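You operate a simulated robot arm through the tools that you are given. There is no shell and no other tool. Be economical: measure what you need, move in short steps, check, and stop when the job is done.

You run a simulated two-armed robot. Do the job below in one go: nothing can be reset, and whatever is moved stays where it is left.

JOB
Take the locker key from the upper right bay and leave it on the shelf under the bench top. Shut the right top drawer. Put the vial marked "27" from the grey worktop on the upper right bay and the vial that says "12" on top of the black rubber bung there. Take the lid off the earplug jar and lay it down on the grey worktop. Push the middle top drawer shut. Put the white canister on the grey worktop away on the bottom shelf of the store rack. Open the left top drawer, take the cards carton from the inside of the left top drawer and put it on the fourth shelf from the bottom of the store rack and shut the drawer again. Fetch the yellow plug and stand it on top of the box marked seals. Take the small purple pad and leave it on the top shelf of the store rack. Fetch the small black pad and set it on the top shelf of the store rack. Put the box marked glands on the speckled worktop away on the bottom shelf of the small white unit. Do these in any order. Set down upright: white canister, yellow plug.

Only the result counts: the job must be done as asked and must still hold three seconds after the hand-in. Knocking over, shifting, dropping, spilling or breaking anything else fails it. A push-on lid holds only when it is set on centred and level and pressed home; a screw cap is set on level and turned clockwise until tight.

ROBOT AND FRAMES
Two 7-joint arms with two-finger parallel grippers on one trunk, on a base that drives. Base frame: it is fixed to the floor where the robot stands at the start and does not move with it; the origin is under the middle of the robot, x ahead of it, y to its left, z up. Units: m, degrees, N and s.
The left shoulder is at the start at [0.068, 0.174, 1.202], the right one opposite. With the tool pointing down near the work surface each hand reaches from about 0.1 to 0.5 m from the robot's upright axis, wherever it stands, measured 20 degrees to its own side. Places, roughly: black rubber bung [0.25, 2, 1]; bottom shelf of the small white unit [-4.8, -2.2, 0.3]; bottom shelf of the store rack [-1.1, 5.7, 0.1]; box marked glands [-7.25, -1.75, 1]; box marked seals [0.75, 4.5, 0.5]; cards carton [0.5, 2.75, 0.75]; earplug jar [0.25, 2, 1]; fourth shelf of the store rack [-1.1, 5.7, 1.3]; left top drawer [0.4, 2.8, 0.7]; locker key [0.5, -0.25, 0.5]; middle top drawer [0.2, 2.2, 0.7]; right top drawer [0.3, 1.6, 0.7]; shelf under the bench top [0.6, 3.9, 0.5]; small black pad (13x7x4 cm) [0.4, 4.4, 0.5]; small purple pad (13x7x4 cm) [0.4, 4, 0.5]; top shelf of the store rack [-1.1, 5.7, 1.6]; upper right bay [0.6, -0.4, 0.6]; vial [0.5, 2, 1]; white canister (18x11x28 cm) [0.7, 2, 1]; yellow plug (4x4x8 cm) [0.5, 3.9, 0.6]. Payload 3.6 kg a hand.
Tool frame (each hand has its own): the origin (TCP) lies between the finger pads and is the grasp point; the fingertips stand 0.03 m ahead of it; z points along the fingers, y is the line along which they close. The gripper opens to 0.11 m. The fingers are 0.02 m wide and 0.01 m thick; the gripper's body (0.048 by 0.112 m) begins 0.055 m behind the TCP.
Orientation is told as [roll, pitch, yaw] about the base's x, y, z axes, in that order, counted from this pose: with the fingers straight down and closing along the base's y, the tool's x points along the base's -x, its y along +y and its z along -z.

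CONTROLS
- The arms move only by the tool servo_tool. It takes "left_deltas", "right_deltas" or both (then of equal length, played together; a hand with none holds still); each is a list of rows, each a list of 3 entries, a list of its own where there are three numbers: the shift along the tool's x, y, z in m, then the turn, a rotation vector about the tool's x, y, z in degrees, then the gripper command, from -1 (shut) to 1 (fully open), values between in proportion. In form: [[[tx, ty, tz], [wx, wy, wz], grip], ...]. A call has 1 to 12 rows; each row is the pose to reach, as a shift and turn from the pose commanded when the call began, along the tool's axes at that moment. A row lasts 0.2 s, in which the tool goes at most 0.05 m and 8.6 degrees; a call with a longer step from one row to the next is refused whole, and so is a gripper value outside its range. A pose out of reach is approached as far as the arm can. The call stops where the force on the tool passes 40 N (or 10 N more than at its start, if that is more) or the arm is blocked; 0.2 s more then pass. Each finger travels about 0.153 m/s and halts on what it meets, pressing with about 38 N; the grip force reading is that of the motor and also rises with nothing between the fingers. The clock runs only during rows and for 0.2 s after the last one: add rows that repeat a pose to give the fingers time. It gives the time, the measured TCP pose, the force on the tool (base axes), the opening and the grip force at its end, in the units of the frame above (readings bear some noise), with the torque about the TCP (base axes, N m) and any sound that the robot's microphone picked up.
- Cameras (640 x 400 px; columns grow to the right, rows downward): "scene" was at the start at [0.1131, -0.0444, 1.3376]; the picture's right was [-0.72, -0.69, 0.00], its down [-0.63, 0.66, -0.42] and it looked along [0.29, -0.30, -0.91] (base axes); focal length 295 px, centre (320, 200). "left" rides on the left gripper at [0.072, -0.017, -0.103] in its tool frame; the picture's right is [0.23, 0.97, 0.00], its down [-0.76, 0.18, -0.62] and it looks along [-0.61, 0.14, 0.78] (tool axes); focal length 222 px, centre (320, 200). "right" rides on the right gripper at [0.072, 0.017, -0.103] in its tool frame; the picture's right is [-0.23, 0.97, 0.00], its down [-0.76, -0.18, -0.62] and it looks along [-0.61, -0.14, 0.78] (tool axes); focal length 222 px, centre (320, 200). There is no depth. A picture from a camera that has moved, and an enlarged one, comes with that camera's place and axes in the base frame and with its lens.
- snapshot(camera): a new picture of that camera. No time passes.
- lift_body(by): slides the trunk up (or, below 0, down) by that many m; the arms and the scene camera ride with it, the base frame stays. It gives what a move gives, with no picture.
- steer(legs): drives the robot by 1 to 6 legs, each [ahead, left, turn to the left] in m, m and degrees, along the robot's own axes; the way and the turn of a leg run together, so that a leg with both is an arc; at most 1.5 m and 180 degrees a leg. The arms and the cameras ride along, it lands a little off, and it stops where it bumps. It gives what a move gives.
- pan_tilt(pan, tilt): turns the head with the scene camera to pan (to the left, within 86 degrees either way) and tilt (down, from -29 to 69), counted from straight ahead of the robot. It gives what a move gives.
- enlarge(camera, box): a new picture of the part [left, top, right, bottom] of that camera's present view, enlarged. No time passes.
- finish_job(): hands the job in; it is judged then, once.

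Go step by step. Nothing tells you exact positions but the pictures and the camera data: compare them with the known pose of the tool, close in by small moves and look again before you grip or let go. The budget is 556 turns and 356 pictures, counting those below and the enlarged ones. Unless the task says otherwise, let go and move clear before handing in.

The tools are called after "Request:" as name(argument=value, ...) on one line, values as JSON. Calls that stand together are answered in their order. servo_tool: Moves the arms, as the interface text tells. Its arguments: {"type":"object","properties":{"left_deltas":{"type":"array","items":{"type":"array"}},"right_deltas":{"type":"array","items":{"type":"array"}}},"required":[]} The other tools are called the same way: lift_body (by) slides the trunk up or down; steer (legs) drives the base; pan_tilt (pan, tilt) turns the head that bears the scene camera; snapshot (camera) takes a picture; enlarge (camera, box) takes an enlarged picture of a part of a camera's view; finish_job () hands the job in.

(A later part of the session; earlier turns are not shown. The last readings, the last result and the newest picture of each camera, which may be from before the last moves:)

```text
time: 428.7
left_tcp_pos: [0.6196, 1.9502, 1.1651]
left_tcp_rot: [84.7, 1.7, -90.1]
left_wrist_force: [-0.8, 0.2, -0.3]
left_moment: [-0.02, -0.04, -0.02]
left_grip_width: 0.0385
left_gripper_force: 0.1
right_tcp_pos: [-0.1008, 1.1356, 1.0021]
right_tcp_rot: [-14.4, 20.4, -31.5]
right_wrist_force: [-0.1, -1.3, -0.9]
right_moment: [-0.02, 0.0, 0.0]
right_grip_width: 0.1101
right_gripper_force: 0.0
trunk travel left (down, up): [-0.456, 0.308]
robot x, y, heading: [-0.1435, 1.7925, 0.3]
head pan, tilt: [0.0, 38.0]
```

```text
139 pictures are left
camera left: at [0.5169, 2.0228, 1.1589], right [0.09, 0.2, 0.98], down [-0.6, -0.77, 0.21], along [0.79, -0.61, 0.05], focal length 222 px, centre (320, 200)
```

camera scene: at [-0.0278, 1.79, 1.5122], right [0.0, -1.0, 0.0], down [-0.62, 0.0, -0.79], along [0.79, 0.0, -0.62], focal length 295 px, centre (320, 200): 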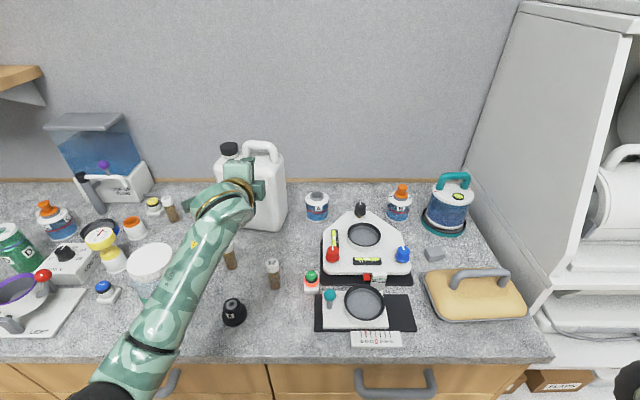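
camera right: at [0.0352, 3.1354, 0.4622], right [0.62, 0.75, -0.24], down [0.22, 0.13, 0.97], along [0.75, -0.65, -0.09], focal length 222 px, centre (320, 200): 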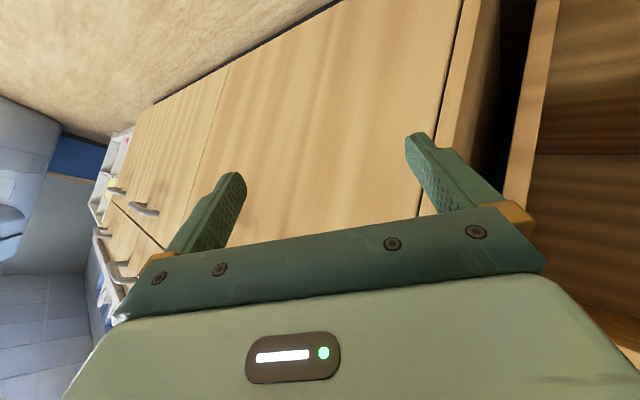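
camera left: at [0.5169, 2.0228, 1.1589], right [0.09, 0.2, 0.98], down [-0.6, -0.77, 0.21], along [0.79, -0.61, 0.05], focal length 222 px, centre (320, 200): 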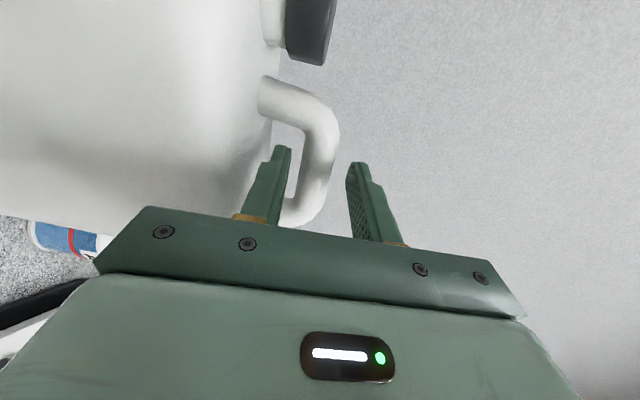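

Request:
servo_tool(left_deltas=[[[0, 0.001, 0.012], [0, 0, 0], -0.3], [[0, 0.002, 0.018], [0, 0, 0], -0.3], [[0, 0.002, 0.018], [0, 0, 0], -1], [[0, 0.002, 0.018], [0, 0, 0], -1]])

Request:
snapshot(camera="left")

```text
time: 429.7
left_tcp_pos: [0.6392, 1.9502, 1.1655]
left_tcp_rot: [84.9, 1.8, -89.9]
left_wrist_force: [0.2, -0.2, 0.1]
left_moment: [-0.09, 0.03, -0.03]
left_grip_width: 0.0211
left_gripper_force: 38.3
right_tcp_pos: [-0.1004, 1.1357, 1.0025]
right_tcp_rot: [-14.4, 20.3, -31.3]
right_wrist_force: [0.1, -0.2, -0.7]
right_moment: [0.01, -0.02, -0.02]
right_grip_width: 0.1099
right_gripper_force: 0.0
trunk travel left (down, up): [-0.456, 0.308]
robot x, y, heading: [-0.1419, 1.7925, 0.1]
head pan, tilt: [0.0, 38.0]
```

```text
138 pictures are left
camera left: at [0.535, 2.0229, 1.1598], right [0.09, 0.2, 0.98], down [-0.6, -0.77, 0.21], along [0.79, -0.61, 0.05], focal length 222 px, centre (320, 200)
```

left: 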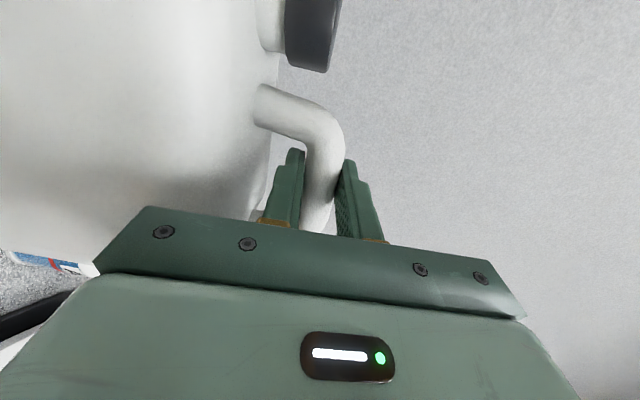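

Handle gripped. Lift slowly.

Request:
servo_tool(left_deltas=[[[0, 0.015, 0], [0, 0, 0], -1], [[0, 0.03, 0], [0, 0, 0], -1], [[0, 0.045, 0], [0, 0, 0], -1], [[0, 0.045, 0], [0, 0, 0], -1]])

Request:
snapshot(camera="scene")

```text
time: 430.7
left_tcp_pos: [0.6418, 1.9497, 1.2108]
left_tcp_rot: [84.8, 1.7, -90.0]
left_wrist_force: [-0.7, -0.5, -3.0]
left_moment: [-0.09, 0.05, 0.02]
left_grip_width: 0.0211
left_gripper_force: 37.6
right_tcp_pos: [-0.1001, 1.1354, 1.002]
right_tcp_rot: [-14.4, 20.3, -31.4]
right_wrist_force: [0.3, 0.9, -0.3]
right_moment: [-0.03, -0.04, 0.06]
right_grip_width: 0.1101
right_gripper_force: 0.0
trunk travel left (down, up): [-0.456, 0.308]
robot x, y, heading: [-0.1454, 1.7906, 0.1]
head pan, tilt: [0.0, 38.0]
```

```text
137 pictures are left
camera scene: at [-0.0267, 1.7901, 1.5121], right [0.0, -1.0, 0.0], down [-0.62, 0.0, -0.79], along [0.79, 0.0, -0.62], focal length 295 px, centre (320, 200)
```

scene: 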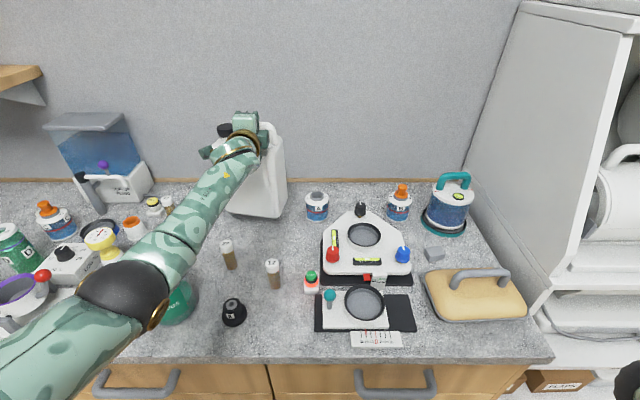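

It's light. Raise further and back away from the bench.

Request:
servo_tool(left_deltas=[[[0, 0.04, 0], [0, 0, 0], -1], [[0, 0.08, -0.01], [0, 0, 0], -1], [[0, 0.12, -0.02], [0, 0, 0], -1], [[0, 0.15, -0.03], [0, 0, 0], -1]])

Request:
steer(legs=[[-0.48, 0, 0]])

Request:
snapshot(camera="scene")

```text
time: 431.7
left_tcp_pos: [0.6259, 1.9445, 1.3616]
left_tcp_rot: [84.8, 1.7, -90.0]
left_wrist_force: [-0.5, 0.1, -2.6]
left_moment: [-0.07, 0.05, 0.0]
left_grip_width: 0.0212
left_gripper_force: 38.1
right_tcp_pos: [-0.1012, 1.1349, 1.0025]
right_tcp_rot: [-14.4, 20.3, -31.3]
right_wrist_force: [-0.1, -0.6, 0.7]
right_moment: [0.01, -0.02, 0.03]
right_grip_width: 0.1099
right_gripper_force: 0.0
trunk travel left (down, up): [-0.456, 0.308]
robot x, y, heading: [-0.1439, 1.7899, -0.0]
head pan, tilt: [0.0, 38.0]
```

```text
time: 434.5
left_tcp_pos: [0.1428, 1.9473, 1.3612]
left_tcp_rot: [84.9, 1.7, -90.0]
left_wrist_force: [-0.3, 0.7, -2.1]
left_moment: [-0.05, 0.04, -0.02]
left_grip_width: 0.0217
left_gripper_force: 37.8
right_tcp_pos: [-0.5831, 1.135, 1.0042]
right_tcp_rot: [-14.4, 20.3, -31.4]
right_wrist_force: [0.0, 0.0, 0.1]
right_moment: [0.01, -0.03, 0.03]
right_grip_width: 0.1101
right_gripper_force: 0.1
trunk travel left (down, up): [-0.456, 0.308]
robot x, y, heading: [-0.626, 1.7937, 0.0]
head pan, tilt: [0.0, 38.0]
```

```text
136 pictures are left
camera scene: at [-0.5091, 1.79, 1.5122], right [0.0, -1.0, 0.0], down [-0.62, 0.0, -0.79], along [0.79, 0.0, -0.62], focal length 295 px, centre (320, 200)
```

scene: 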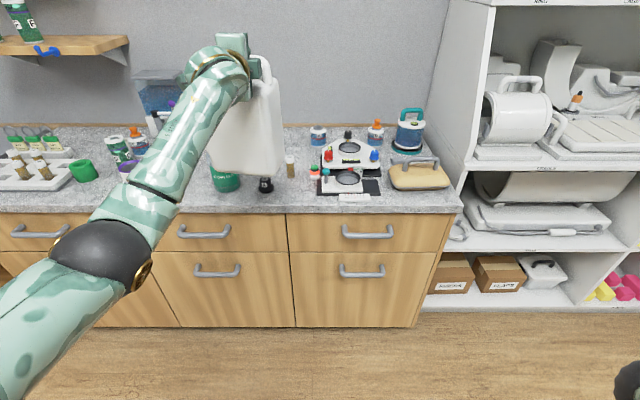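

Carry the canister to the rack.

Request:
steer(legs=[[0, 1.3, 0], [0, 1.2, 0]])

Request:
steer(legs=[[-0.25, 0, 0], [0, 0, 90]])

Request:
pan_tilt(pan=0, tilt=35)

Request:
snapshot(camera="scene")

```text
time: 446.7
left_tcp_pos: [0.1487, 4.4269, 1.3621]
left_tcp_rot: [84.8, 1.8, -90.1]
left_wrist_force: [0.4, -0.3, -3.2]
left_moment: [-0.07, 0.04, -0.02]
left_grip_width: 0.0211
left_gripper_force: 38.5
right_tcp_pos: [-0.5796, 3.6165, 1.0029]
right_tcp_rot: [-14.3, 20.3, -31.6]
right_wrist_force: [0.6, 1.2, 0.9]
right_moment: [-0.01, -0.03, -0.01]
right_grip_width: 0.1101
right_gripper_force: 0.1
trunk travel left (down, up): [-0.456, 0.308]
robot x, y, heading: [-0.6224, 4.2729, 0.2]
head pan, tilt: [0.0, 38.0]
```

```text
time: 452.4
left_tcp_pos: [-1.0368, 5.0421, 1.3619]
left_tcp_rot: [84.8, 1.7, 0.4]
left_wrist_force: [0.6, -0.3, -3.5]
left_moment: [-0.03, -0.07, 0.02]
left_grip_width: 0.021
left_gripper_force: 38.3
right_tcp_pos: [-0.2192, 4.3223, 1.0028]
right_tcp_rot: [-14.5, 20.3, 58.9]
right_wrist_force: [-0.2, 0.9, -1.0]
right_moment: [0.02, -0.01, 0.0]
right_grip_width: 0.1099
right_gripper_force: 0.1
trunk travel left (down, up): [-0.456, 0.308]
robot x, y, heading: [-0.874, 4.2757, 90.7]
head pan, tilt: [0.0, 38.0]
```

```text
time: 453.0
left_tcp_pos: [-1.035, 5.0423, 1.3625]
left_tcp_rot: [84.9, 1.7, 0.4]
left_wrist_force: [0.1, -0.2, -2.9]
left_moment: [-0.02, -0.08, 0.0]
left_grip_width: 0.021
left_gripper_force: 37.7
right_tcp_pos: [-0.22, 4.3209, 1.0022]
right_tcp_rot: [-14.4, 20.4, 58.9]
right_wrist_force: [0.3, -0.5, 0.0]
right_moment: [0.03, 0.01, 0.0]
right_grip_width: 0.1097
right_gripper_force: 0.1
trunk travel left (down, up): [-0.456, 0.308]
robot x, y, heading: [-0.8762, 4.2734, 90.5]
head pan, tilt: [0.0, 35.0]
```

```text
135 pictures are left
camera scene: at [-0.8752, 4.3922, 1.5167], right [1.0, 0.01, 0.0], down [0.0, -0.57, -0.82], along [-0.01, 0.82, -0.57], focal length 295 px, centre (320, 200)
```

scene: 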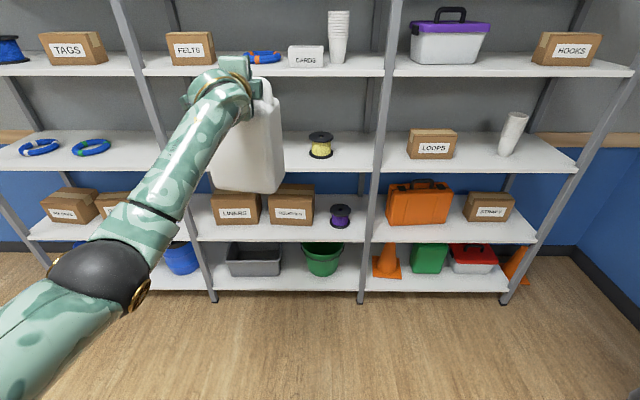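

The bottom shelf's left bay has a ~0.29 m gap (x≈−2.11…−1.82). Move there and lower.

Request:
steer(legs=[[0, 0.9, -0.5]])

Request:
lift_body(by=-0.4)

Request:
pan_tilt(pan=0, tilt=35)

Request:
snapshot(camera="scene")

```text
time: 457.7
left_tcp_pos: [-1.924, 5.043, 1.3605]
left_tcp_rot: [84.7, 1.7, -0.4]
left_wrist_force: [-0.8, -0.3, -3.0]
left_moment: [-0.05, -0.06, -0.03]
left_grip_width: 0.0213
left_gripper_force: 38.2
right_tcp_pos: [-1.1169, 4.3123, 1.0036]
right_tcp_rot: [-14.5, 20.3, 58.2]
right_wrist_force: [0.5, -0.7, 0.2]
right_moment: [-0.03, 0.0, -0.03]
right_grip_width: 0.11
right_gripper_force: 0.0
trunk travel left (down, up): [-0.456, 0.308]
robot x, y, heading: [-1.7714, 4.2706, 89.8]
head pan, tilt: [0.0, 35.0]
```

```text
time: 461.5
left_tcp_pos: [-1.9226, 5.0432, 0.962]
left_tcp_rot: [84.8, 1.7, -0.2]
left_wrist_force: [0.6, -0.3, -3.7]
left_moment: [-0.06, -0.08, 0.01]
left_grip_width: 0.0211
left_gripper_force: 38.0
right_tcp_pos: [-1.1182, 4.3118, 0.6023]
right_tcp_rot: [-14.4, 20.4, 58.3]
right_wrist_force: [0.1, -0.4, -0.4]
right_moment: [-0.02, -0.01, 0.01]
right_grip_width: 0.11
right_gripper_force: 0.1
trunk travel left (down, up): [-0.056, 0.708]
robot x, y, heading: [-1.7759, 4.2751, 89.6]
head pan, tilt: [0.0, 35.0]
```

```text
time: 462.1
left_tcp_pos: [-1.9234, 5.043, 0.9605]
left_tcp_rot: [84.8, 1.6, -0.3]
left_wrist_force: [-0.4, -0.1, -2.3]
left_moment: [-0.07, -0.08, -0.01]
left_grip_width: 0.0213
left_gripper_force: 38.1
right_tcp_pos: [-1.1179, 4.3117, 0.6033]
right_tcp_rot: [-14.4, 20.3, 58.4]
right_wrist_force: [-1.3, 0.1, 0.2]
right_moment: [0.01, 0.01, 0.0]
right_grip_width: 0.11
right_gripper_force: 0.1
trunk travel left (down, up): [-0.056, 0.708]
robot x, y, heading: [-1.7704, 4.2722, 89.5]
head pan, tilt: [0.0, 35.0]
```

```text
134 pictures are left
camera scene: at [-1.7715, 4.5737, 1.1019], right [1.0, -0.01, 0.0], down [0.0, -0.57, -0.82], along [0.0, 0.82, -0.57], focal length 295 px, centre (320, 200)
```

scene: 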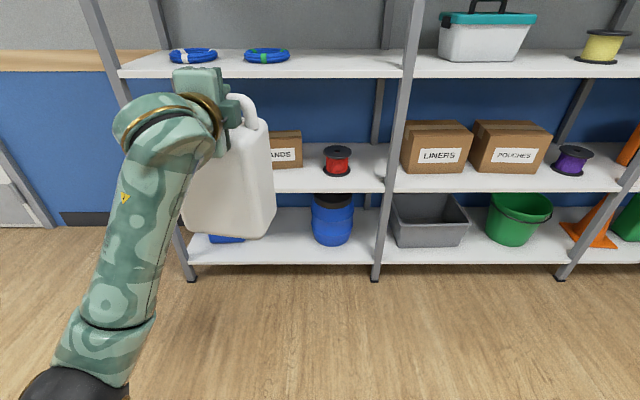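

Lower the arm to bring the canister to shelf height (outside the rack).

Request:
servo_tool(left_deltas=[[[0.003, -0.046, 0.004], [0, 0, 0], -1], [[0.006, -0.092, 0.008], [0, 0, 0], -1], [[0.009, -0.138, 0.012], [0, 0, 0], -1], [[0.012, -0.184, 0.016], [0, 0, 0], -1], [[0.015, -0.23, 0.02], [0, 0, 0], -1], [[0.018, -0.276, 0.024], [0, 0, 0], -1], [[0.021, -0.322, 0.028], [0, 0, 0], -1], [[0.024, -0.368, 0.032], [0, 0, 0], -1], [[0.027, -0.414, 0.036], [0, 0, 0], -1], [[0.03, -0.46, 0.04], [0, 0, 0], -1], [[0.03, -0.5, 0.044], [0, 0, 0], -1]])

Request:
snapshot(camera="scene")

Request:
snapshot(camera="left")

```text
time: 464.5
left_tcp_pos: [-1.9689, 5.0418, 0.4713]
left_tcp_rot: [85.0, 1.6, -0.1]
left_wrist_force: [-0.1, 0.0, -2.4]
left_moment: [-0.06, -0.02, -0.04]
left_grip_width: 0.0208
left_gripper_force: 37.9
left hand out of reach, approached as far as the arm can: row 11
right_tcp_pos: [-1.1188, 4.3118, 0.6036]
right_tcp_rot: [-14.4, 20.3, 58.3]
right_wrist_force: [0.0, 0.5, -0.3]
right_moment: [0.02, -0.01, 0.0]
right_grip_width: 0.11
right_gripper_force: 0.2
trunk travel left (down, up): [-0.056, 0.708]
robot x, y, heading: [-1.7739, 4.2727, 89.7]
head pan, tilt: [0.0, 35.0]
```

```text
133 pictures are left
camera scene: at [-1.7711, 4.5733, 1.1019], right [1.0, -0.01, 0.0], down [0.0, -0.57, -0.82], along [0.0, 0.82, -0.57], focal length 295 px, centre (320, 200)
```

scene: 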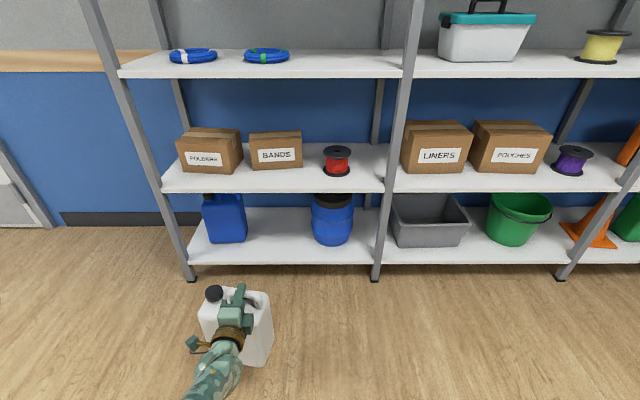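

```text
132 pictures are left
camera left: at [-2.0406, 4.9378, 0.4661], right [-0.2, 0.09, 0.98], down [0.77, -0.61, 0.21], along [0.61, 0.79, 0.05], focal length 222 px, centre (320, 200)
```

left: 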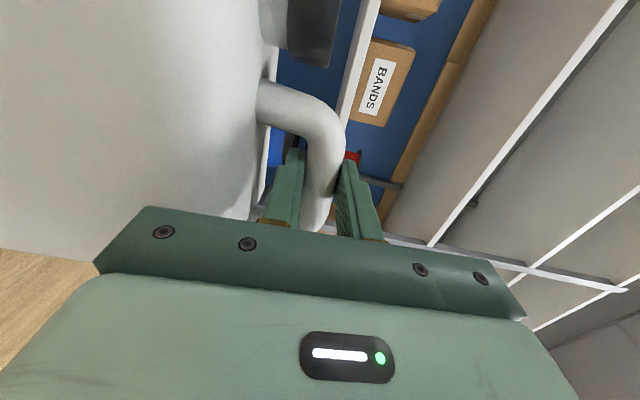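

Bottom is ≈0.20 and the shelf may be ≈0.15–0.2; raise 4 cm, then drive in.

Request:
servo_tool(left_deltas=[[[0, 0.02, 0], [0, 0, 0], -1], [[0, 0.04, 0], [0, 0, 0], -1]])

Request:
steer(legs=[[0.3, 0, 0]])

Request:
pan_tilt(pan=10, tilt=50)

Request:
snapshot(camera="scene")

Request:
snapshot(camera="right")

```text
time: 465.1
left_tcp_pos: [-1.9687, 5.0447, 0.512]
left_tcp_rot: [84.8, 1.6, -0.2]
left_wrist_force: [-0.2, 0.0, -3.1]
left_moment: [-0.04, -0.06, -0.01]
left_grip_width: 0.0213
left_gripper_force: 37.8
right_tcp_pos: [-1.1182, 4.3123, 0.6026]
right_tcp_rot: [-14.4, 20.3, 58.2]
right_wrist_force: [-0.7, 0.3, -0.1]
right_moment: [-0.02, 0.01, 0.01]
right_grip_width: 0.1101
right_gripper_force: 0.1
trunk travel left (down, up): [-0.056, 0.708]
robot x, y, heading: [-1.7739, 4.2733, 89.8]
head pan, tilt: [0.0, 35.0]
```

```text
time: 467.2
left_tcp_pos: [-1.9674, 5.3453, 0.5105]
left_tcp_rot: [84.8, 1.7, -0.3]
left_wrist_force: [0.2, -0.1, -2.1]
left_moment: [-0.03, -0.08, 0.01]
left_grip_width: 0.0213
left_gripper_force: 37.7
right_tcp_pos: [-1.1162, 4.6115, 0.603]
right_tcp_rot: [-14.5, 20.3, 58.3]
right_wrist_force: [0.3, -0.1, -0.2]
right_moment: [0.0, 0.01, -0.03]
right_grip_width: 0.1101
right_gripper_force: 0.0
trunk travel left (down, up): [-0.056, 0.708]
robot x, y, heading: [-1.7696, 4.5722, 89.7]
head pan, tilt: [0.0, 35.0]
```

```text
time: 467.9
left_tcp_pos: [-1.9672, 5.3454, 0.5111]
left_tcp_rot: [84.8, 1.8, -0.3]
left_wrist_force: [-0.2, 0.3, -1.8]
left_moment: [-0.06, -0.08, -0.06]
left_grip_width: 0.021
left_gripper_force: 37.9
right_tcp_pos: [-1.1173, 4.6124, 0.603]
right_tcp_rot: [-14.4, 20.3, 58.3]
right_wrist_force: [-0.4, -0.2, 0.4]
right_moment: [-0.01, -0.02, 0.01]
right_grip_width: 0.11
right_gripper_force: 0.0
trunk travel left (down, up): [-0.056, 0.708]
robot x, y, heading: [-1.7689, 4.572, 89.7]
head pan, tilt: [10.0, 50.0]
```

```text
131 pictures are left
camera scene: at [-1.7834, 4.8614, 1.0802], right [0.99, 0.17, 0.0], down [0.13, -0.76, -0.64], along [-0.11, 0.63, -0.77], focal length 295 px, centre (320, 200)
```

scene: 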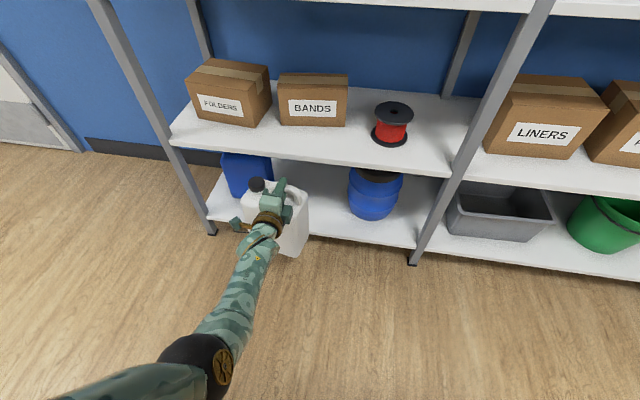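

```text
130 pictures are left
camera right: at [-1.1709, 4.6049, 0.717], right [-0.73, 0.61, -0.31], down [0.51, 0.79, 0.34], along [0.45, 0.1, -0.89], focal length 222 px, centre (320, 200)
```

right: 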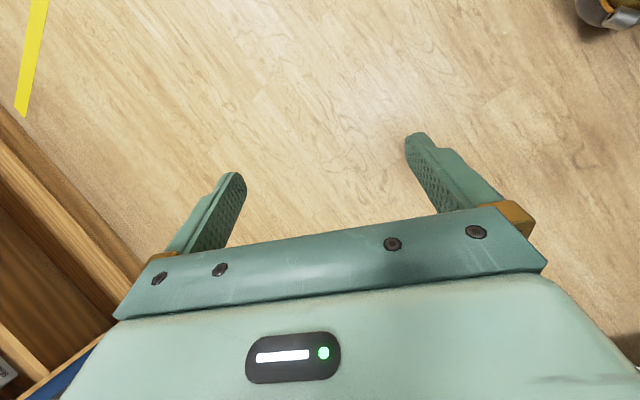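

Bottom shelf is at z≈0.115, shelf above at ≈0.49, so the hand must be lower: drop trunk 5 cm and the arm further before entering.

Request:
lift_body(by=-0.05)

Request:
servo_tool(left_deltas=[[[0, -0.02, -0.03], [0, 0, 0], -1], [[0, -0.04, -0.06], [0, 0, 0], -1], [[0, -0.06, -0.09], [0, 0, 0], -1]])

Request:
snapshot(camera="scene")

```text
time: 468.9
left_tcp_pos: [-1.9664, 5.3453, 0.4624]
left_tcp_rot: [84.9, 1.6, -0.3]
left_wrist_force: [-0.4, -0.6, -2.7]
left_moment: [-0.03, -0.12, 0.02]
left_grip_width: 0.021
left_gripper_force: 38.0
right_tcp_pos: [-1.1167, 4.6116, 0.5528]
right_tcp_rot: [-14.4, 20.3, 58.4]
right_wrist_force: [-0.1, 0.9, -0.6]
right_moment: [0.0, 0.02, 0.0]
right_grip_width: 0.1102
right_gripper_force: 0.0
trunk travel left (down, up): [-0.006, 0.758]
robot x, y, heading: [-1.7709, 4.5718, 89.5]
head pan, tilt: [10.0, 50.0]
```

```text
time: 469.7
left_tcp_pos: [-1.9693, 5.2513, 0.4111]
left_tcp_rot: [84.9, 1.7, -0.3]
left_wrist_force: [-0.1, -0.4, -3.4]
left_moment: [-0.05, -0.09, -0.04]
left_grip_width: 0.0212
left_gripper_force: 37.6
right_tcp_pos: [-1.1154, 4.612, 0.5531]
right_tcp_rot: [-14.4, 20.3, 58.4]
right_wrist_force: [0.2, 0.4, 0.3]
right_moment: [0.0, -0.02, 0.01]
right_grip_width: 0.1101
right_gripper_force: 0.1
trunk travel left (down, up): [-0.006, 0.758]
robot x, y, heading: [-1.7683, 4.5725, 89.9]
head pan, tilt: [10.0, 50.0]
```

```text
129 pictures are left
camera scene: at [-1.7832, 4.8932, 1.0259], right [0.99, 0.17, 0.0], down [0.13, -0.76, -0.64], along [-0.11, 0.63, -0.77], focal length 295 px, centre (320, 200)
```

scene: 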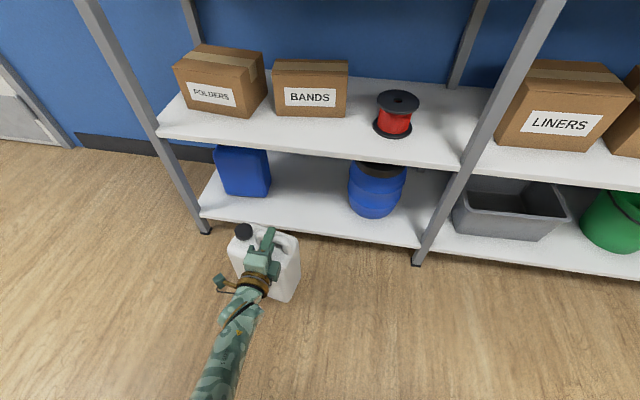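

Request:
steer(legs=[[0.2, 0, 0]])

Request:
snapshot(camera="scene")

```text
time: 471.3
left_tcp_pos: [-1.9662, 5.4509, 0.4094]
left_tcp_rot: [84.7, 1.7, -0.4]
left_wrist_force: [-0.3, -0.1, -2.3]
left_moment: [-0.02, -0.08, -0.02]
left_grip_width: 0.0214
left_gripper_force: 37.5
right_tcp_pos: [-1.1152, 4.8116, 0.5525]
right_tcp_rot: [-14.6, 20.3, 58.2]
right_wrist_force: [0.2, 0.2, -0.2]
right_moment: [0.04, -0.01, 0.02]
right_grip_width: 0.1102
right_gripper_force: 0.0
trunk travel left (down, up): [-0.006, 0.758]
robot x, y, heading: [-1.771, 4.7703, 89.5]
head pan, tilt: [10.0, 50.0]
```

```text
128 pictures are left
camera scene: at [-1.7815, 5.0935, 1.0259], right [0.99, 0.17, 0.0], down [0.13, -0.76, -0.64], along [-0.11, 0.63, -0.77], focal length 295 px, centre (320, 200)
```

scene: 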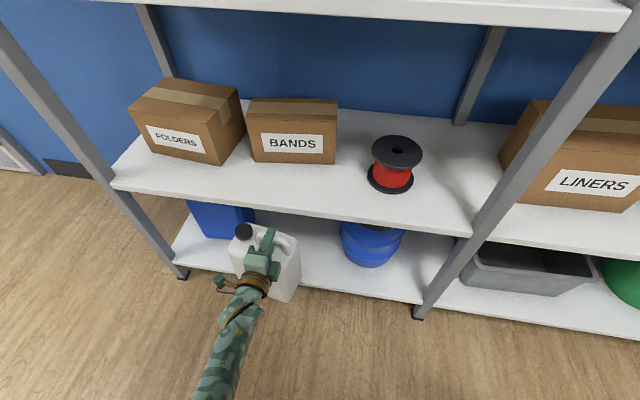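

Request:
steer(legs=[[0.12, 0, 0.4]])

Request:
servo_tool(left_deltas=[[[0, -0.006, 0], [0, 0, 0], -1], [[0, -0.012, 0], [0, 0, 0], -1], [[0, -0.012, 0], [0, 0, 0], -1]])

Request:
snapshot(camera="scene")

Request:
snapshot(camera="left")

```text
time: 472.5
left_tcp_pos: [-1.9717, 5.5691, 0.4091]
left_tcp_rot: [84.7, 1.6, 0.0]
left_wrist_force: [-0.2, 0.6, -3.0]
left_moment: [-0.04, -0.08, 0.01]
left_grip_width: 0.0211
left_gripper_force: 38.3
right_tcp_pos: [-1.116, 4.936, 0.5528]
right_tcp_rot: [-14.5, 20.4, 58.6]
right_wrist_force: [0.4, -0.7, 0.6]
right_moment: [0.01, 0.02, 0.01]
right_grip_width: 0.1101
right_gripper_force: 0.0
trunk travel left (down, up): [-0.006, 0.758]
robot x, y, heading: [-1.7712, 4.8919, 89.6]
head pan, tilt: [10.0, 50.0]
```

```text
time: 473.3
left_tcp_pos: [-1.9709, 5.5691, 0.4025]
left_tcp_rot: [85.2, 1.7, 0.0]
left_wrist_force: [1.1, -2.9, 17.0]
left_moment: [0.43, -0.01, 0.04]
left_grip_width: 0.0214
left_gripper_force: 37.5
right_tcp_pos: [-1.1148, 4.9345, 0.5528]
right_tcp_rot: [-14.3, 20.2, 58.6]
right_wrist_force: [-0.3, 0.0, 0.2]
right_moment: [-0.02, 0.01, 0.01]
right_grip_width: 0.1099
right_gripper_force: 0.1
trunk travel left (down, up): [-0.006, 0.758]
robot x, y, heading: [-1.7725, 4.8909, 89.9]
head pan, tilt: [10.0, 50.0]
```

```text
127 pictures are left
camera scene: at [-1.783, 5.2112, 1.0269], right [0.98, 0.17, 0.0], down [0.13, -0.75, -0.64], along [-0.11, 0.63, -0.77], focal length 295 px, centre (320, 200)
```

scene: 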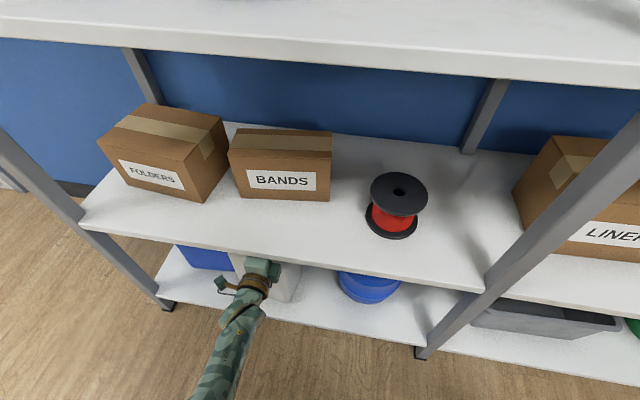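

```text
126 pictures are left
camera left: at [-2.0428, 5.4642, 0.3957], right [-0.2, 0.08, 0.98], down [0.77, -0.61, 0.21], along [0.61, 0.79, 0.06], focal length 222 px, centre (320, 200)
```

left: 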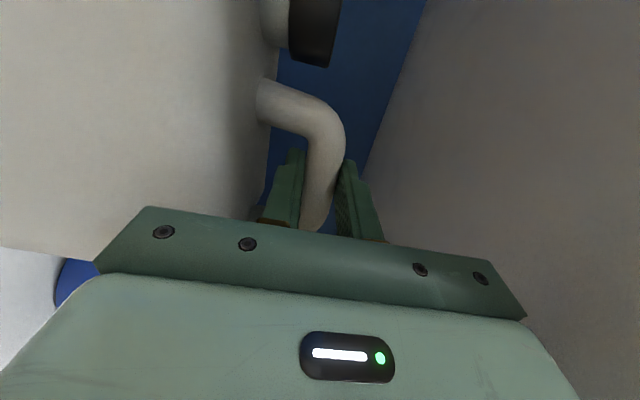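

Request:
servo_tool(left_deltas=[[[0, -0.004, 0], [0, 0, 0], -1], [[0, -0.008, 0], [0, 0, 0], -1], [[0, -0.008, 0], [0, 0, 0], -1]])

Request:
enlarge(camera="scene", box=[150, 220, 370, 357])

```text
time: 473.8
left_tcp_pos: [-1.9704, 5.5723, 0.4016]
left_tcp_rot: [86.2, 1.5, 0.0]
left_wrist_force: [-0.5, -1.8, 18.3]
left_moment: [0.52, -0.1, -0.38]
left_grip_width: 0.0214
left_gripper_force: 37.5
right_tcp_pos: [-1.1156, 4.9349, 0.5515]
right_tcp_rot: [-14.3, 20.3, 58.6]
right_wrist_force: [0.9, -0.3, -0.3]
right_moment: [0.0, 0.01, 0.0]
right_grip_width: 0.1102
right_gripper_force: 0.2
trunk travel left (down, up): [-0.006, 0.758]
robot x, y, heading: [-1.7709, 4.8912, 90.0]
head pan, tilt: [10.0, 50.0]
stopped in row 2 (left hand): the force on the tool passed its limit at 43 N (the readings are from after the stop); the commanded pose is now the measured one
```

```text
2.91 times, centred on (260, 288) of scene
camera zoom: at [-1.7828, 5.2115, 1.0265], right [0.98, 0.17, 0.0], down [0.13, -0.75, -0.64], along [-0.11, 0.63, -0.77], focal length 857 px, centre (494, -58)
```

zoom: 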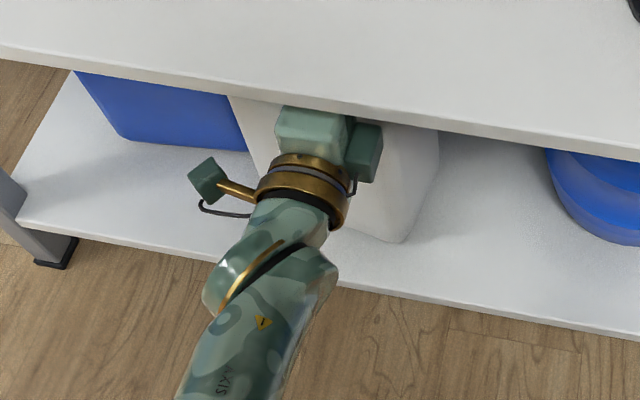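

Canister stands on the bottom shelf. Open slightly and pull straight back.

Request:
servo_tool(left_deltas=[[[0, 0.002, 0], [0, 0, 0], -0.55], [[0, 0.002, 0], [0, 0, 0], -0.35], [[0, 0.002, 0], [0, 0, 0], -0.35], [[0, 0.003, -0.02], [0, 0, 0], -0.35], [[0, 0.005, -0.05], [0, 0, 0], -0.35], [[0, 0.009, -0.09], [0, 0, 0], -0.35]])

Request:
snapshot(camera="left")

Request:
steer(legs=[[-0.3, 0, 0]])

Request:
snapshot(camera="scene")

```text
time: 475.4
left_tcp_pos: [-1.9894, 5.5122, 0.4389]
left_tcp_rot: [89.3, 3.7, 0.2]
left_wrist_force: [0.1, -0.5, 0.4]
left_moment: [0.03, 0.01, 0.01]
left_grip_width: 0.0354
left_gripper_force: 0.0
right_tcp_pos: [-1.1156, 4.9355, 0.5542]
right_tcp_rot: [-14.4, 20.3, 58.6]
right_wrist_force: [-0.1, 0.8, -0.1]
right_moment: [0.01, -0.01, -0.01]
right_grip_width: 0.1099
right_gripper_force: 0.0
trunk travel left (down, up): [-0.006, 0.758]
robot x, y, heading: [-1.7752, 4.8893, 90.1]
head pan, tilt: [10.0, 50.0]
stopped in row 6 (left hand): the arm was blocked; the commanded pose is now the measured one
```

```text
124 pictures are left
camera left: at [-2.0606, 5.407, 0.4275], right [-0.16, 0.01, 0.99], down [0.77, -0.62, 0.14], along [0.61, 0.79, 0.09], focal length 222 px, centre (320, 200)
```

left: 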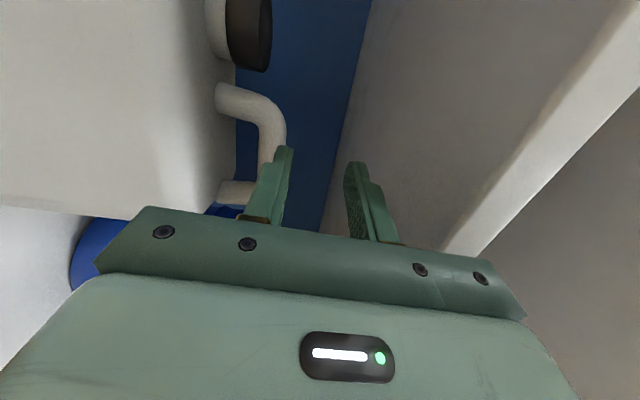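

```text
time: 477.5
left_tcp_pos: [-1.9892, 5.211, 0.4383]
left_tcp_rot: [89.2, 3.8, 0.1]
left_wrist_force: [-0.7, 0.9, 0.8]
left_moment: [0.0, -0.01, -0.02]
left_grip_width: 0.0359
left_gripper_force: 0.1
right_tcp_pos: [-1.1156, 4.6359, 0.5524]
right_tcp_rot: [-14.4, 20.4, 58.4]
right_wrist_force: [0.3, 0.4, -0.2]
right_moment: [-0.02, -0.03, 0.0]
right_grip_width: 0.11
right_gripper_force: 0.1
trunk travel left (down, up): [-0.006, 0.758]
robot x, y, heading: [-1.7703, 4.596, 90.1]
head pan, tilt: [10.0, 50.0]
```

```text
123 pictures are left
camera scene: at [-1.783, 4.914, 1.026], right [0.98, 0.17, 0.0], down [0.13, -0.76, -0.64], along [-0.11, 0.63, -0.77], focal length 295 px, centre (320, 200)
```

scene: 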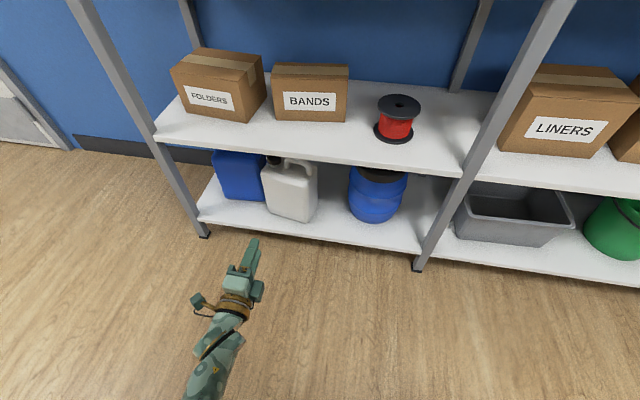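

Canister is upright on the bottom shelf. Restore the hand to a normal forward-down pose and return to the bench.

Request:
lift_body(by=0.4)

Request:
servo_tool(left_deltas=[[[0, 0, 0], [0, 0, -8], 0], [[0, 0, 0], [0, 0, -16], 0], [[0, 0, 0], [0, 0, -24], 0], [[0, 0, 0], [0, 0, -32], 0], [[0, 0, 0], [0, 0, -40], 0], [[0, 0, 0], [0, 0, -48], 0], [[0, 0, 0], [0, 0, -56], 0], [[0, 0, 0], [0, 0, -64], 0], [[0, 0, 0], [0, 0, -72], 0], [[0, 0, 0], [0, 0, -80], 0], [[0, 0, 0], [0, 0, -88], 0]])

Request:
servo_tool(left_deltas=[[[-0.04, 0, 0], [0, 8, 0], 0], [[-0.08, 0, 0], [0, 16, 0], 0], [[-0.12, 0, 0], [0, 24, 0], 0], [[-0.16, 0, 0], [0, 32, 0], 0], [[-0.2, 0, 0], [0, 40, 0], 0], [[-0.24, 0, 0], [0, 46, 0], 0]])

```text
time: 481.3
left_tcp_pos: [-1.9877, 5.2119, 0.8382]
left_tcp_rot: [89.2, 3.7, 0.1]
left_wrist_force: [0.4, 0.0, -0.9]
left_moment: [0.01, 0.0, 0.0]
left_grip_width: 0.0359
left_gripper_force: 0.1
right_tcp_pos: [-1.1154, 4.6359, 0.9515]
right_tcp_rot: [-14.4, 20.3, 58.4]
right_wrist_force: [0.3, 0.4, -0.1]
right_moment: [0.03, -0.02, 0.0]
right_grip_width: 0.1098
right_gripper_force: 0.1
trunk travel left (down, up): [-0.406, 0.358]
robot x, y, heading: [-1.7736, 4.5912, 90.0]
head pan, tilt: [10.0, 50.0]
```

```text
time: 483.7
left_tcp_pos: [-1.9878, 5.2107, 0.838]
left_tcp_rot: [81.4, -84.4, 8.8]
left_wrist_force: [0.3, -0.6, 0.4]
left_moment: [0.0, 0.02, 0.01]
left_grip_width: 0.0547
left_gripper_force: 0.0
right_tcp_pos: [-1.1154, 4.6353, 0.9525]
right_tcp_rot: [-14.4, 20.3, 58.5]
right_wrist_force: [-0.5, 0.0, 1.0]
right_moment: [-0.01, 0.02, -0.03]
right_grip_width: 0.11
right_gripper_force: 0.1
trunk travel left (down, up): [-0.406, 0.358]
robot x, y, heading: [-1.7658, 4.5933, 90.2]
head pan, tilt: [10.0, 50.0]
```

```text
time: 485.1
left_tcp_pos: [-1.9759, 5.2171, 1.0793]
left_tcp_rot: [9.4, -42.9, 84.7]
left_wrist_force: [0.1, -0.4, 0.6]
left_moment: [0.0, 0.02, 0.01]
left_grip_width: 0.0553
left_gripper_force: 0.0
right_tcp_pos: [-1.1135, 4.6345, 0.9514]
right_tcp_rot: [-14.4, 20.3, 58.5]
right_wrist_force: [0.4, -0.4, 0.1]
right_moment: [-0.01, 0.01, 0.01]
right_grip_width: 0.1097
right_gripper_force: 0.0
trunk travel left (down, up): [-0.406, 0.358]
robot x, y, heading: [-1.7692, 4.5907, 89.8]
head pan, tilt: [10.0, 50.0]
```

Request:
servo_tool(left_deltas=[[[0, 0, 0], [3, 0, -2], 0], [[0, 0, 0], [5.9, 0, -3.8], 0]])

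Request:
steer(legs=[[-0.2, 0, 0], [0, 0, -90], [1.15, 0, 0], [0, -1.3, 0], [0, -1.25, 0]])

Request:
pan_tilt(pan=0, tilt=42)

Request:
snapshot(camera="scene")

```text
time: 485.7
left_tcp_pos: [-1.974, 5.2158, 1.0768]
left_tcp_rot: [-0.5, -43.2, 89.9]
left_wrist_force: [0.3, 0.6, -0.5]
left_moment: [-0.02, 0.02, 0.03]
left_grip_width: 0.055
left_gripper_force: 0.0
right_tcp_pos: [-1.1156, 4.637, 0.9516]
right_tcp_rot: [-14.4, 20.3, 58.6]
right_wrist_force: [0.1, 0.1, -0.3]
right_moment: [-0.01, 0.02, 0.02]
right_grip_width: 0.1101
right_gripper_force: 0.1
trunk travel left (down, up): [-0.406, 0.358]
robot x, y, heading: [-1.7685, 4.5919, 89.8]
head pan, tilt: [10.0, 50.0]
```

```text
time: 508.6
left_tcp_pos: [-0.0104, 2.039, 1.0794]
left_tcp_rot: [-0.7, -43.3, -0.2]
left_wrist_force: [-0.4, -0.1, -0.4]
left_moment: [-0.05, -0.01, 0.0]
left_grip_width: 0.055
left_gripper_force: 0.1
right_tcp_pos: [-0.5943, 1.1836, 0.9527]
right_tcp_rot: [-14.4, 20.3, -31.7]
right_wrist_force: [-1.2, -0.1, 0.6]
right_moment: [-0.03, 0.01, 0.05]
right_grip_width: 0.1102
right_gripper_force: 0.0
trunk travel left (down, up): [-0.406, 0.358]
robot x, y, heading: [-0.6364, 1.8421, -0.3]
head pan, tilt: [10.0, 50.0]
```

```text
time: 509.3
left_tcp_pos: [-0.0112, 2.0417, 1.0792]
left_tcp_rot: [-0.6, -43.4, -0.3]
left_wrist_force: [-0.4, 0.1, 0.3]
left_moment: [-0.01, 0.0, 0.01]
left_grip_width: 0.0551
left_gripper_force: 0.0
right_tcp_pos: [-0.5946, 1.1848, 0.9524]
right_tcp_rot: [-14.4, 20.4, -31.6]
right_wrist_force: [-0.2, -0.7, -0.5]
right_moment: [-0.04, 0.01, 0.0]
right_grip_width: 0.1099
right_gripper_force: 0.2
trunk travel left (down, up): [-0.406, 0.358]
robot x, y, heading: [-0.6403, 1.8423, 0.1]
head pan, tilt: [0.0, 42.0]
```

```text
122 pictures are left
camera scene: at [-0.5095, 1.8383, 1.4558], right [0.0, -1.0, 0.0], down [-0.67, 0.0, -0.74], along [0.74, 0.0, -0.67], focal length 295 px, centre (320, 200)
```

scene: 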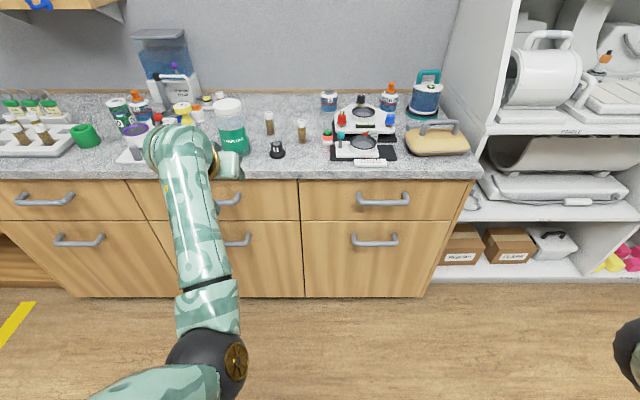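

Approach vial 12.

Request:
steer(legs=[[0.3, -0.143, 0]])

Request:
snapshot(camera="left")

Request:
enlarge(camera="scene", box=[160, 80, 380, 220])

```text
time: 511.5
left_tcp_pos: [0.2866, 1.8974, 1.0797]
left_tcp_rot: [-0.5, -43.3, -0.2]
left_wrist_force: [0.2, 0.0, -0.3]
left_moment: [0.0, -0.01, 0.03]
left_grip_width: 0.0549
left_gripper_force: 0.2
right_tcp_pos: [-0.2957, 1.0391, 0.9511]
right_tcp_rot: [-14.4, 20.4, -31.5]
right_wrist_force: [0.2, 0.3, -0.5]
right_moment: [0.02, -0.02, 0.0]
right_grip_width: 0.1102
right_gripper_force: 0.0
trunk travel left (down, up): [-0.406, 0.358]
robot x, y, heading: [-0.34, 1.6915, -0.1]
head pan, tilt: [0.0, 42.0]
```

```text
121 pictures are left
camera left: at [0.164, 1.8811, 1.104], right [-0.16, 0.97, -0.16], down [0.13, 0.18, 0.97], along [0.98, 0.13, -0.15], focal length 222 px, centre (320, 200)
```

left: 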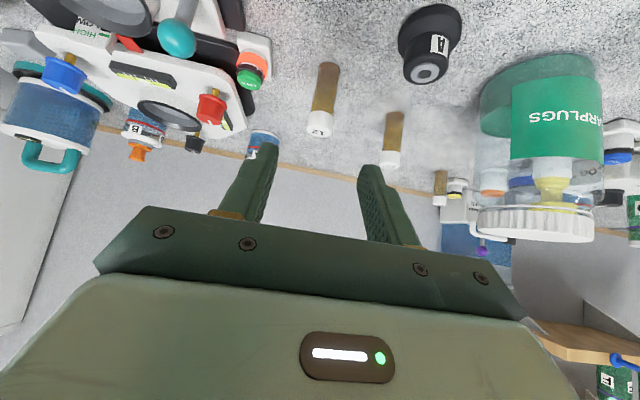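

```text
2.86 times, centred on (270, 150) of scene
camera zoom: at [-0.2106, 1.6927, 1.4558], right [0.0, -1.0, 0.0], down [-0.67, 0.0, -0.74], along [0.74, 0.0, -0.67], focal length 842 px, centre (463, 343)
```

zoom: 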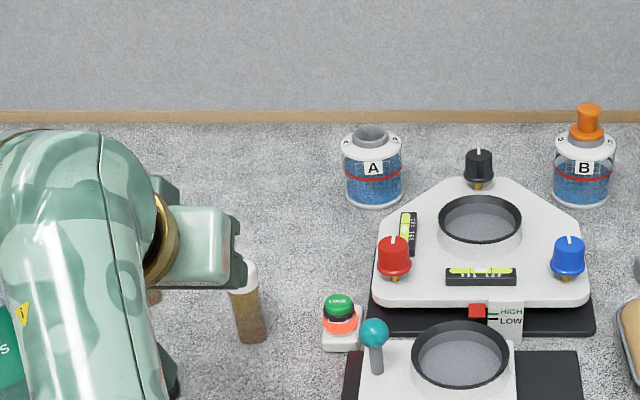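

Vial 12 at (0.433, 1.901), base z 0.886. Approach along the tool axis.

Request:
servo_tool(left_deltas=[[[-0.004, 0.001, 0.045], [0, 0, 0], 0], [[-0.008, 0.002, 0.09], [0, 0, 0], 0], [[-0.012, 0.004, 0.135], [0, 0, 0], 0], [[-0.014, 0.004, 0.165], [0, 0, 0], 0], [[-0.014, 0.004, 0.165], [0, 0, 0], 0]])

Request:
snapshot(camera="left")

```text
time: 512.7
left_tcp_pos: [0.4077, 1.901, 0.969]
left_tcp_rot: [-0.6, -43.5, -0.2]
left_wrist_force: [-0.6, -0.4, -0.9]
left_moment: [-0.02, -0.03, 0.0]
left_grip_width: 0.055
left_gripper_force: 0.0
right_tcp_pos: [-0.2953, 1.0394, 0.9527]
right_tcp_rot: [-14.3, 20.2, -31.5]
right_wrist_force: [-0.2, -1.0, -0.3]
right_moment: [0.03, 0.01, -0.03]
right_grip_width: 0.1103
right_gripper_force: 0.1
trunk travel left (down, up): [-0.406, 0.358]
robot x, y, heading: [-0.3355, 1.6945, -0.0]
head pan, tilt: [0.0, 42.0]
```

```text
119 pictures are left
camera left: at [0.2859, 1.8848, 0.9941], right [-0.16, 0.97, -0.16], down [0.12, 0.18, 0.98], along [0.98, 0.13, -0.15], focal length 222 px, centre (320, 200)
```

left: 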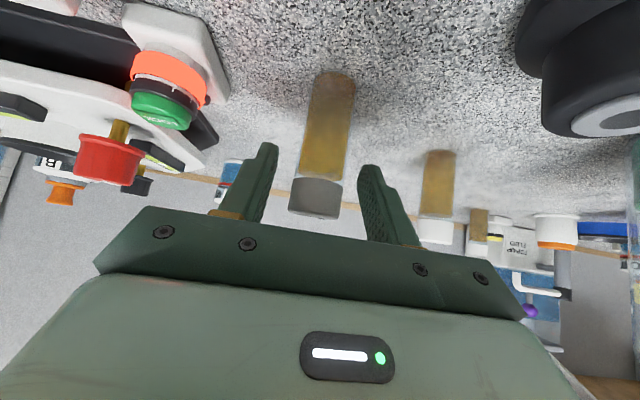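

Request:
servo_tool(left_deltas=[[[-0.003, 0, 0.014], [0, 0, 0], 0], [[-0.005, 0, 0.028], [0, 0, 0], 0], [[-0.005, 0, 0.028], [0, 0, 0], -0.5], [[-0.005, 0, 0.028], [0, 0, 0], -1], [[-0.005, 0, 0.028], [0, 0, 0], -1]])

Request:
servo_tool(left_deltas=[[[-0.027, 0, -0.029], [0, 0, 0], -1], [[-0.055, 0, -0.058], [0, 0, 0], -1], [[-0.069, 0, -0.073], [0, 0, 0], -1]])

Request:
snapshot(camera="left")

```text
time: 513.9
left_tcp_pos: [0.4105, 1.9041, 0.9649]
left_tcp_rot: [-0.4, -43.4, -0.1]
left_wrist_force: [-0.4, 0.0, 0.7]
left_moment: [0.0, 0.01, 0.0]
left_grip_width: 0.0285
left_gripper_force: 37.4
left hand out of reach, approached as far as the arm can: row 1, 2, 3, 4, 5
right_tcp_pos: [-0.2952, 1.0391, 0.9525]
right_tcp_rot: [-14.4, 20.3, -31.5]
right_wrist_force: [-0.3, 0.0, -0.3]
right_moment: [0.01, -0.04, -0.02]
right_grip_width: 0.1099
right_gripper_force: 0.0
trunk travel left (down, up): [-0.406, 0.358]
robot x, y, heading: [-0.3382, 1.6944, 0.1]
head pan, tilt: [0.0, 42.0]
```

```text
time: 514.7
left_tcp_pos: [0.4107, 1.9047, 1.068]
left_tcp_rot: [-0.7, -43.5, -0.1]
left_wrist_force: [-0.3, -0.3, -0.4]
left_moment: [0.01, -0.01, 0.0]
left_grip_width: 0.0285
left_gripper_force: 37.8
right_tcp_pos: [-0.2962, 1.0406, 0.9528]
right_tcp_rot: [-14.5, 20.3, -31.5]
right_wrist_force: [0.3, -0.2, 0.7]
right_moment: [0.04, 0.0, 0.01]
right_grip_width: 0.1101
right_gripper_force: 0.1
trunk travel left (down, up): [-0.406, 0.358]
robot x, y, heading: [-0.3378, 1.6892, -0.1]
head pan, tilt: [0.0, 42.0]
```

```text
118 pictures are left
camera left: at [0.2866, 1.8883, 1.0921], right [-0.16, 0.97, -0.16], down [0.13, 0.18, 0.97], along [0.98, 0.13, -0.15], focal length 222 px, centre (320, 200)
```

left: 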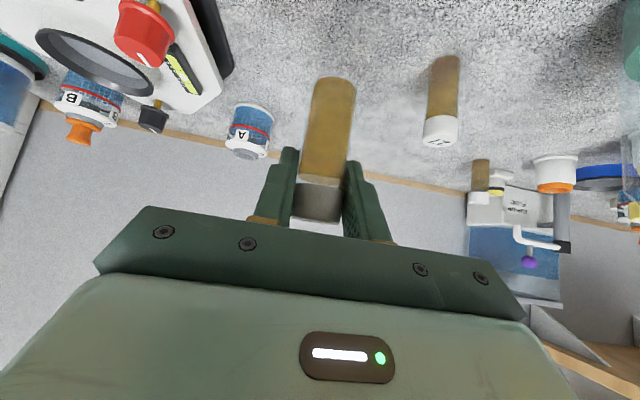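

Vial 12 held upright by its cap. Bung top centre is (0.3346, 1.981, 0.9425). Move above it.

Request:
servo_tool(left_deltas=[[[0.024, 0.026, -0.023], [0, 0, 0], -1], [[0.048, 0.052, -0.045], [0, 0, 0], -1], [[0.072, 0.079, -0.068], [0, 0, 0], -1], [[0.072, 0.079, -0.068], [0, 0, 0], -1]])

Request:
snapshot(camera="left")

Request:
snapshot(camera="scene")

```text
time: 515.7
left_tcp_pos: [0.3115, 1.9857, 1.0659]
left_tcp_rot: [-0.4, -43.3, -0.1]
left_wrist_force: [0.3, 0.5, -0.8]
left_moment: [-0.05, -0.01, 0.02]
left_grip_width: 0.0285
left_gripper_force: 38.2
right_tcp_pos: [-0.2936, 1.0386, 0.952]
right_tcp_rot: [-14.3, 20.3, -31.5]
right_wrist_force: [0.4, 0.5, -0.5]
right_moment: [-0.01, 0.02, 0.02]
right_grip_width: 0.1101
right_gripper_force: 0.0
trunk travel left (down, up): [-0.406, 0.358]
robot x, y, heading: [-0.3393, 1.6914, -0.1]
head pan, tilt: [0.0, 42.0]
```

```text
117 pictures are left
camera left: at [0.1892, 1.9689, 1.0919], right [-0.16, 0.97, -0.16], down [0.13, 0.18, 0.97], along [0.98, 0.13, -0.15], focal length 222 px, centre (320, 200)
```

left: 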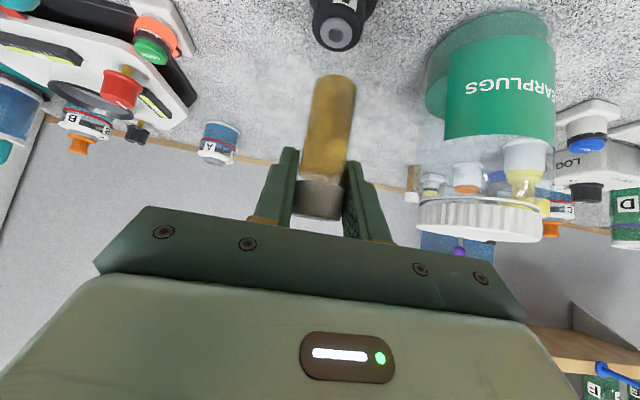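

```text
116 pictures are left
camera scene: at [-0.211, 1.6928, 1.4558], right [0.0, -1.0, 0.0], down [-0.67, 0.0, -0.74], along [0.74, 0.0, -0.67], focal length 295 px, centre (320, 200)
```

scene: 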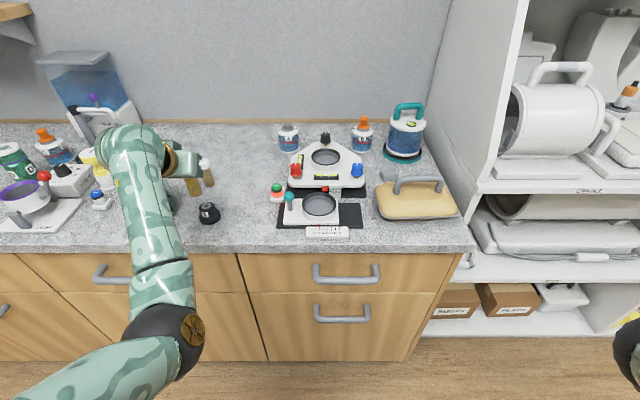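

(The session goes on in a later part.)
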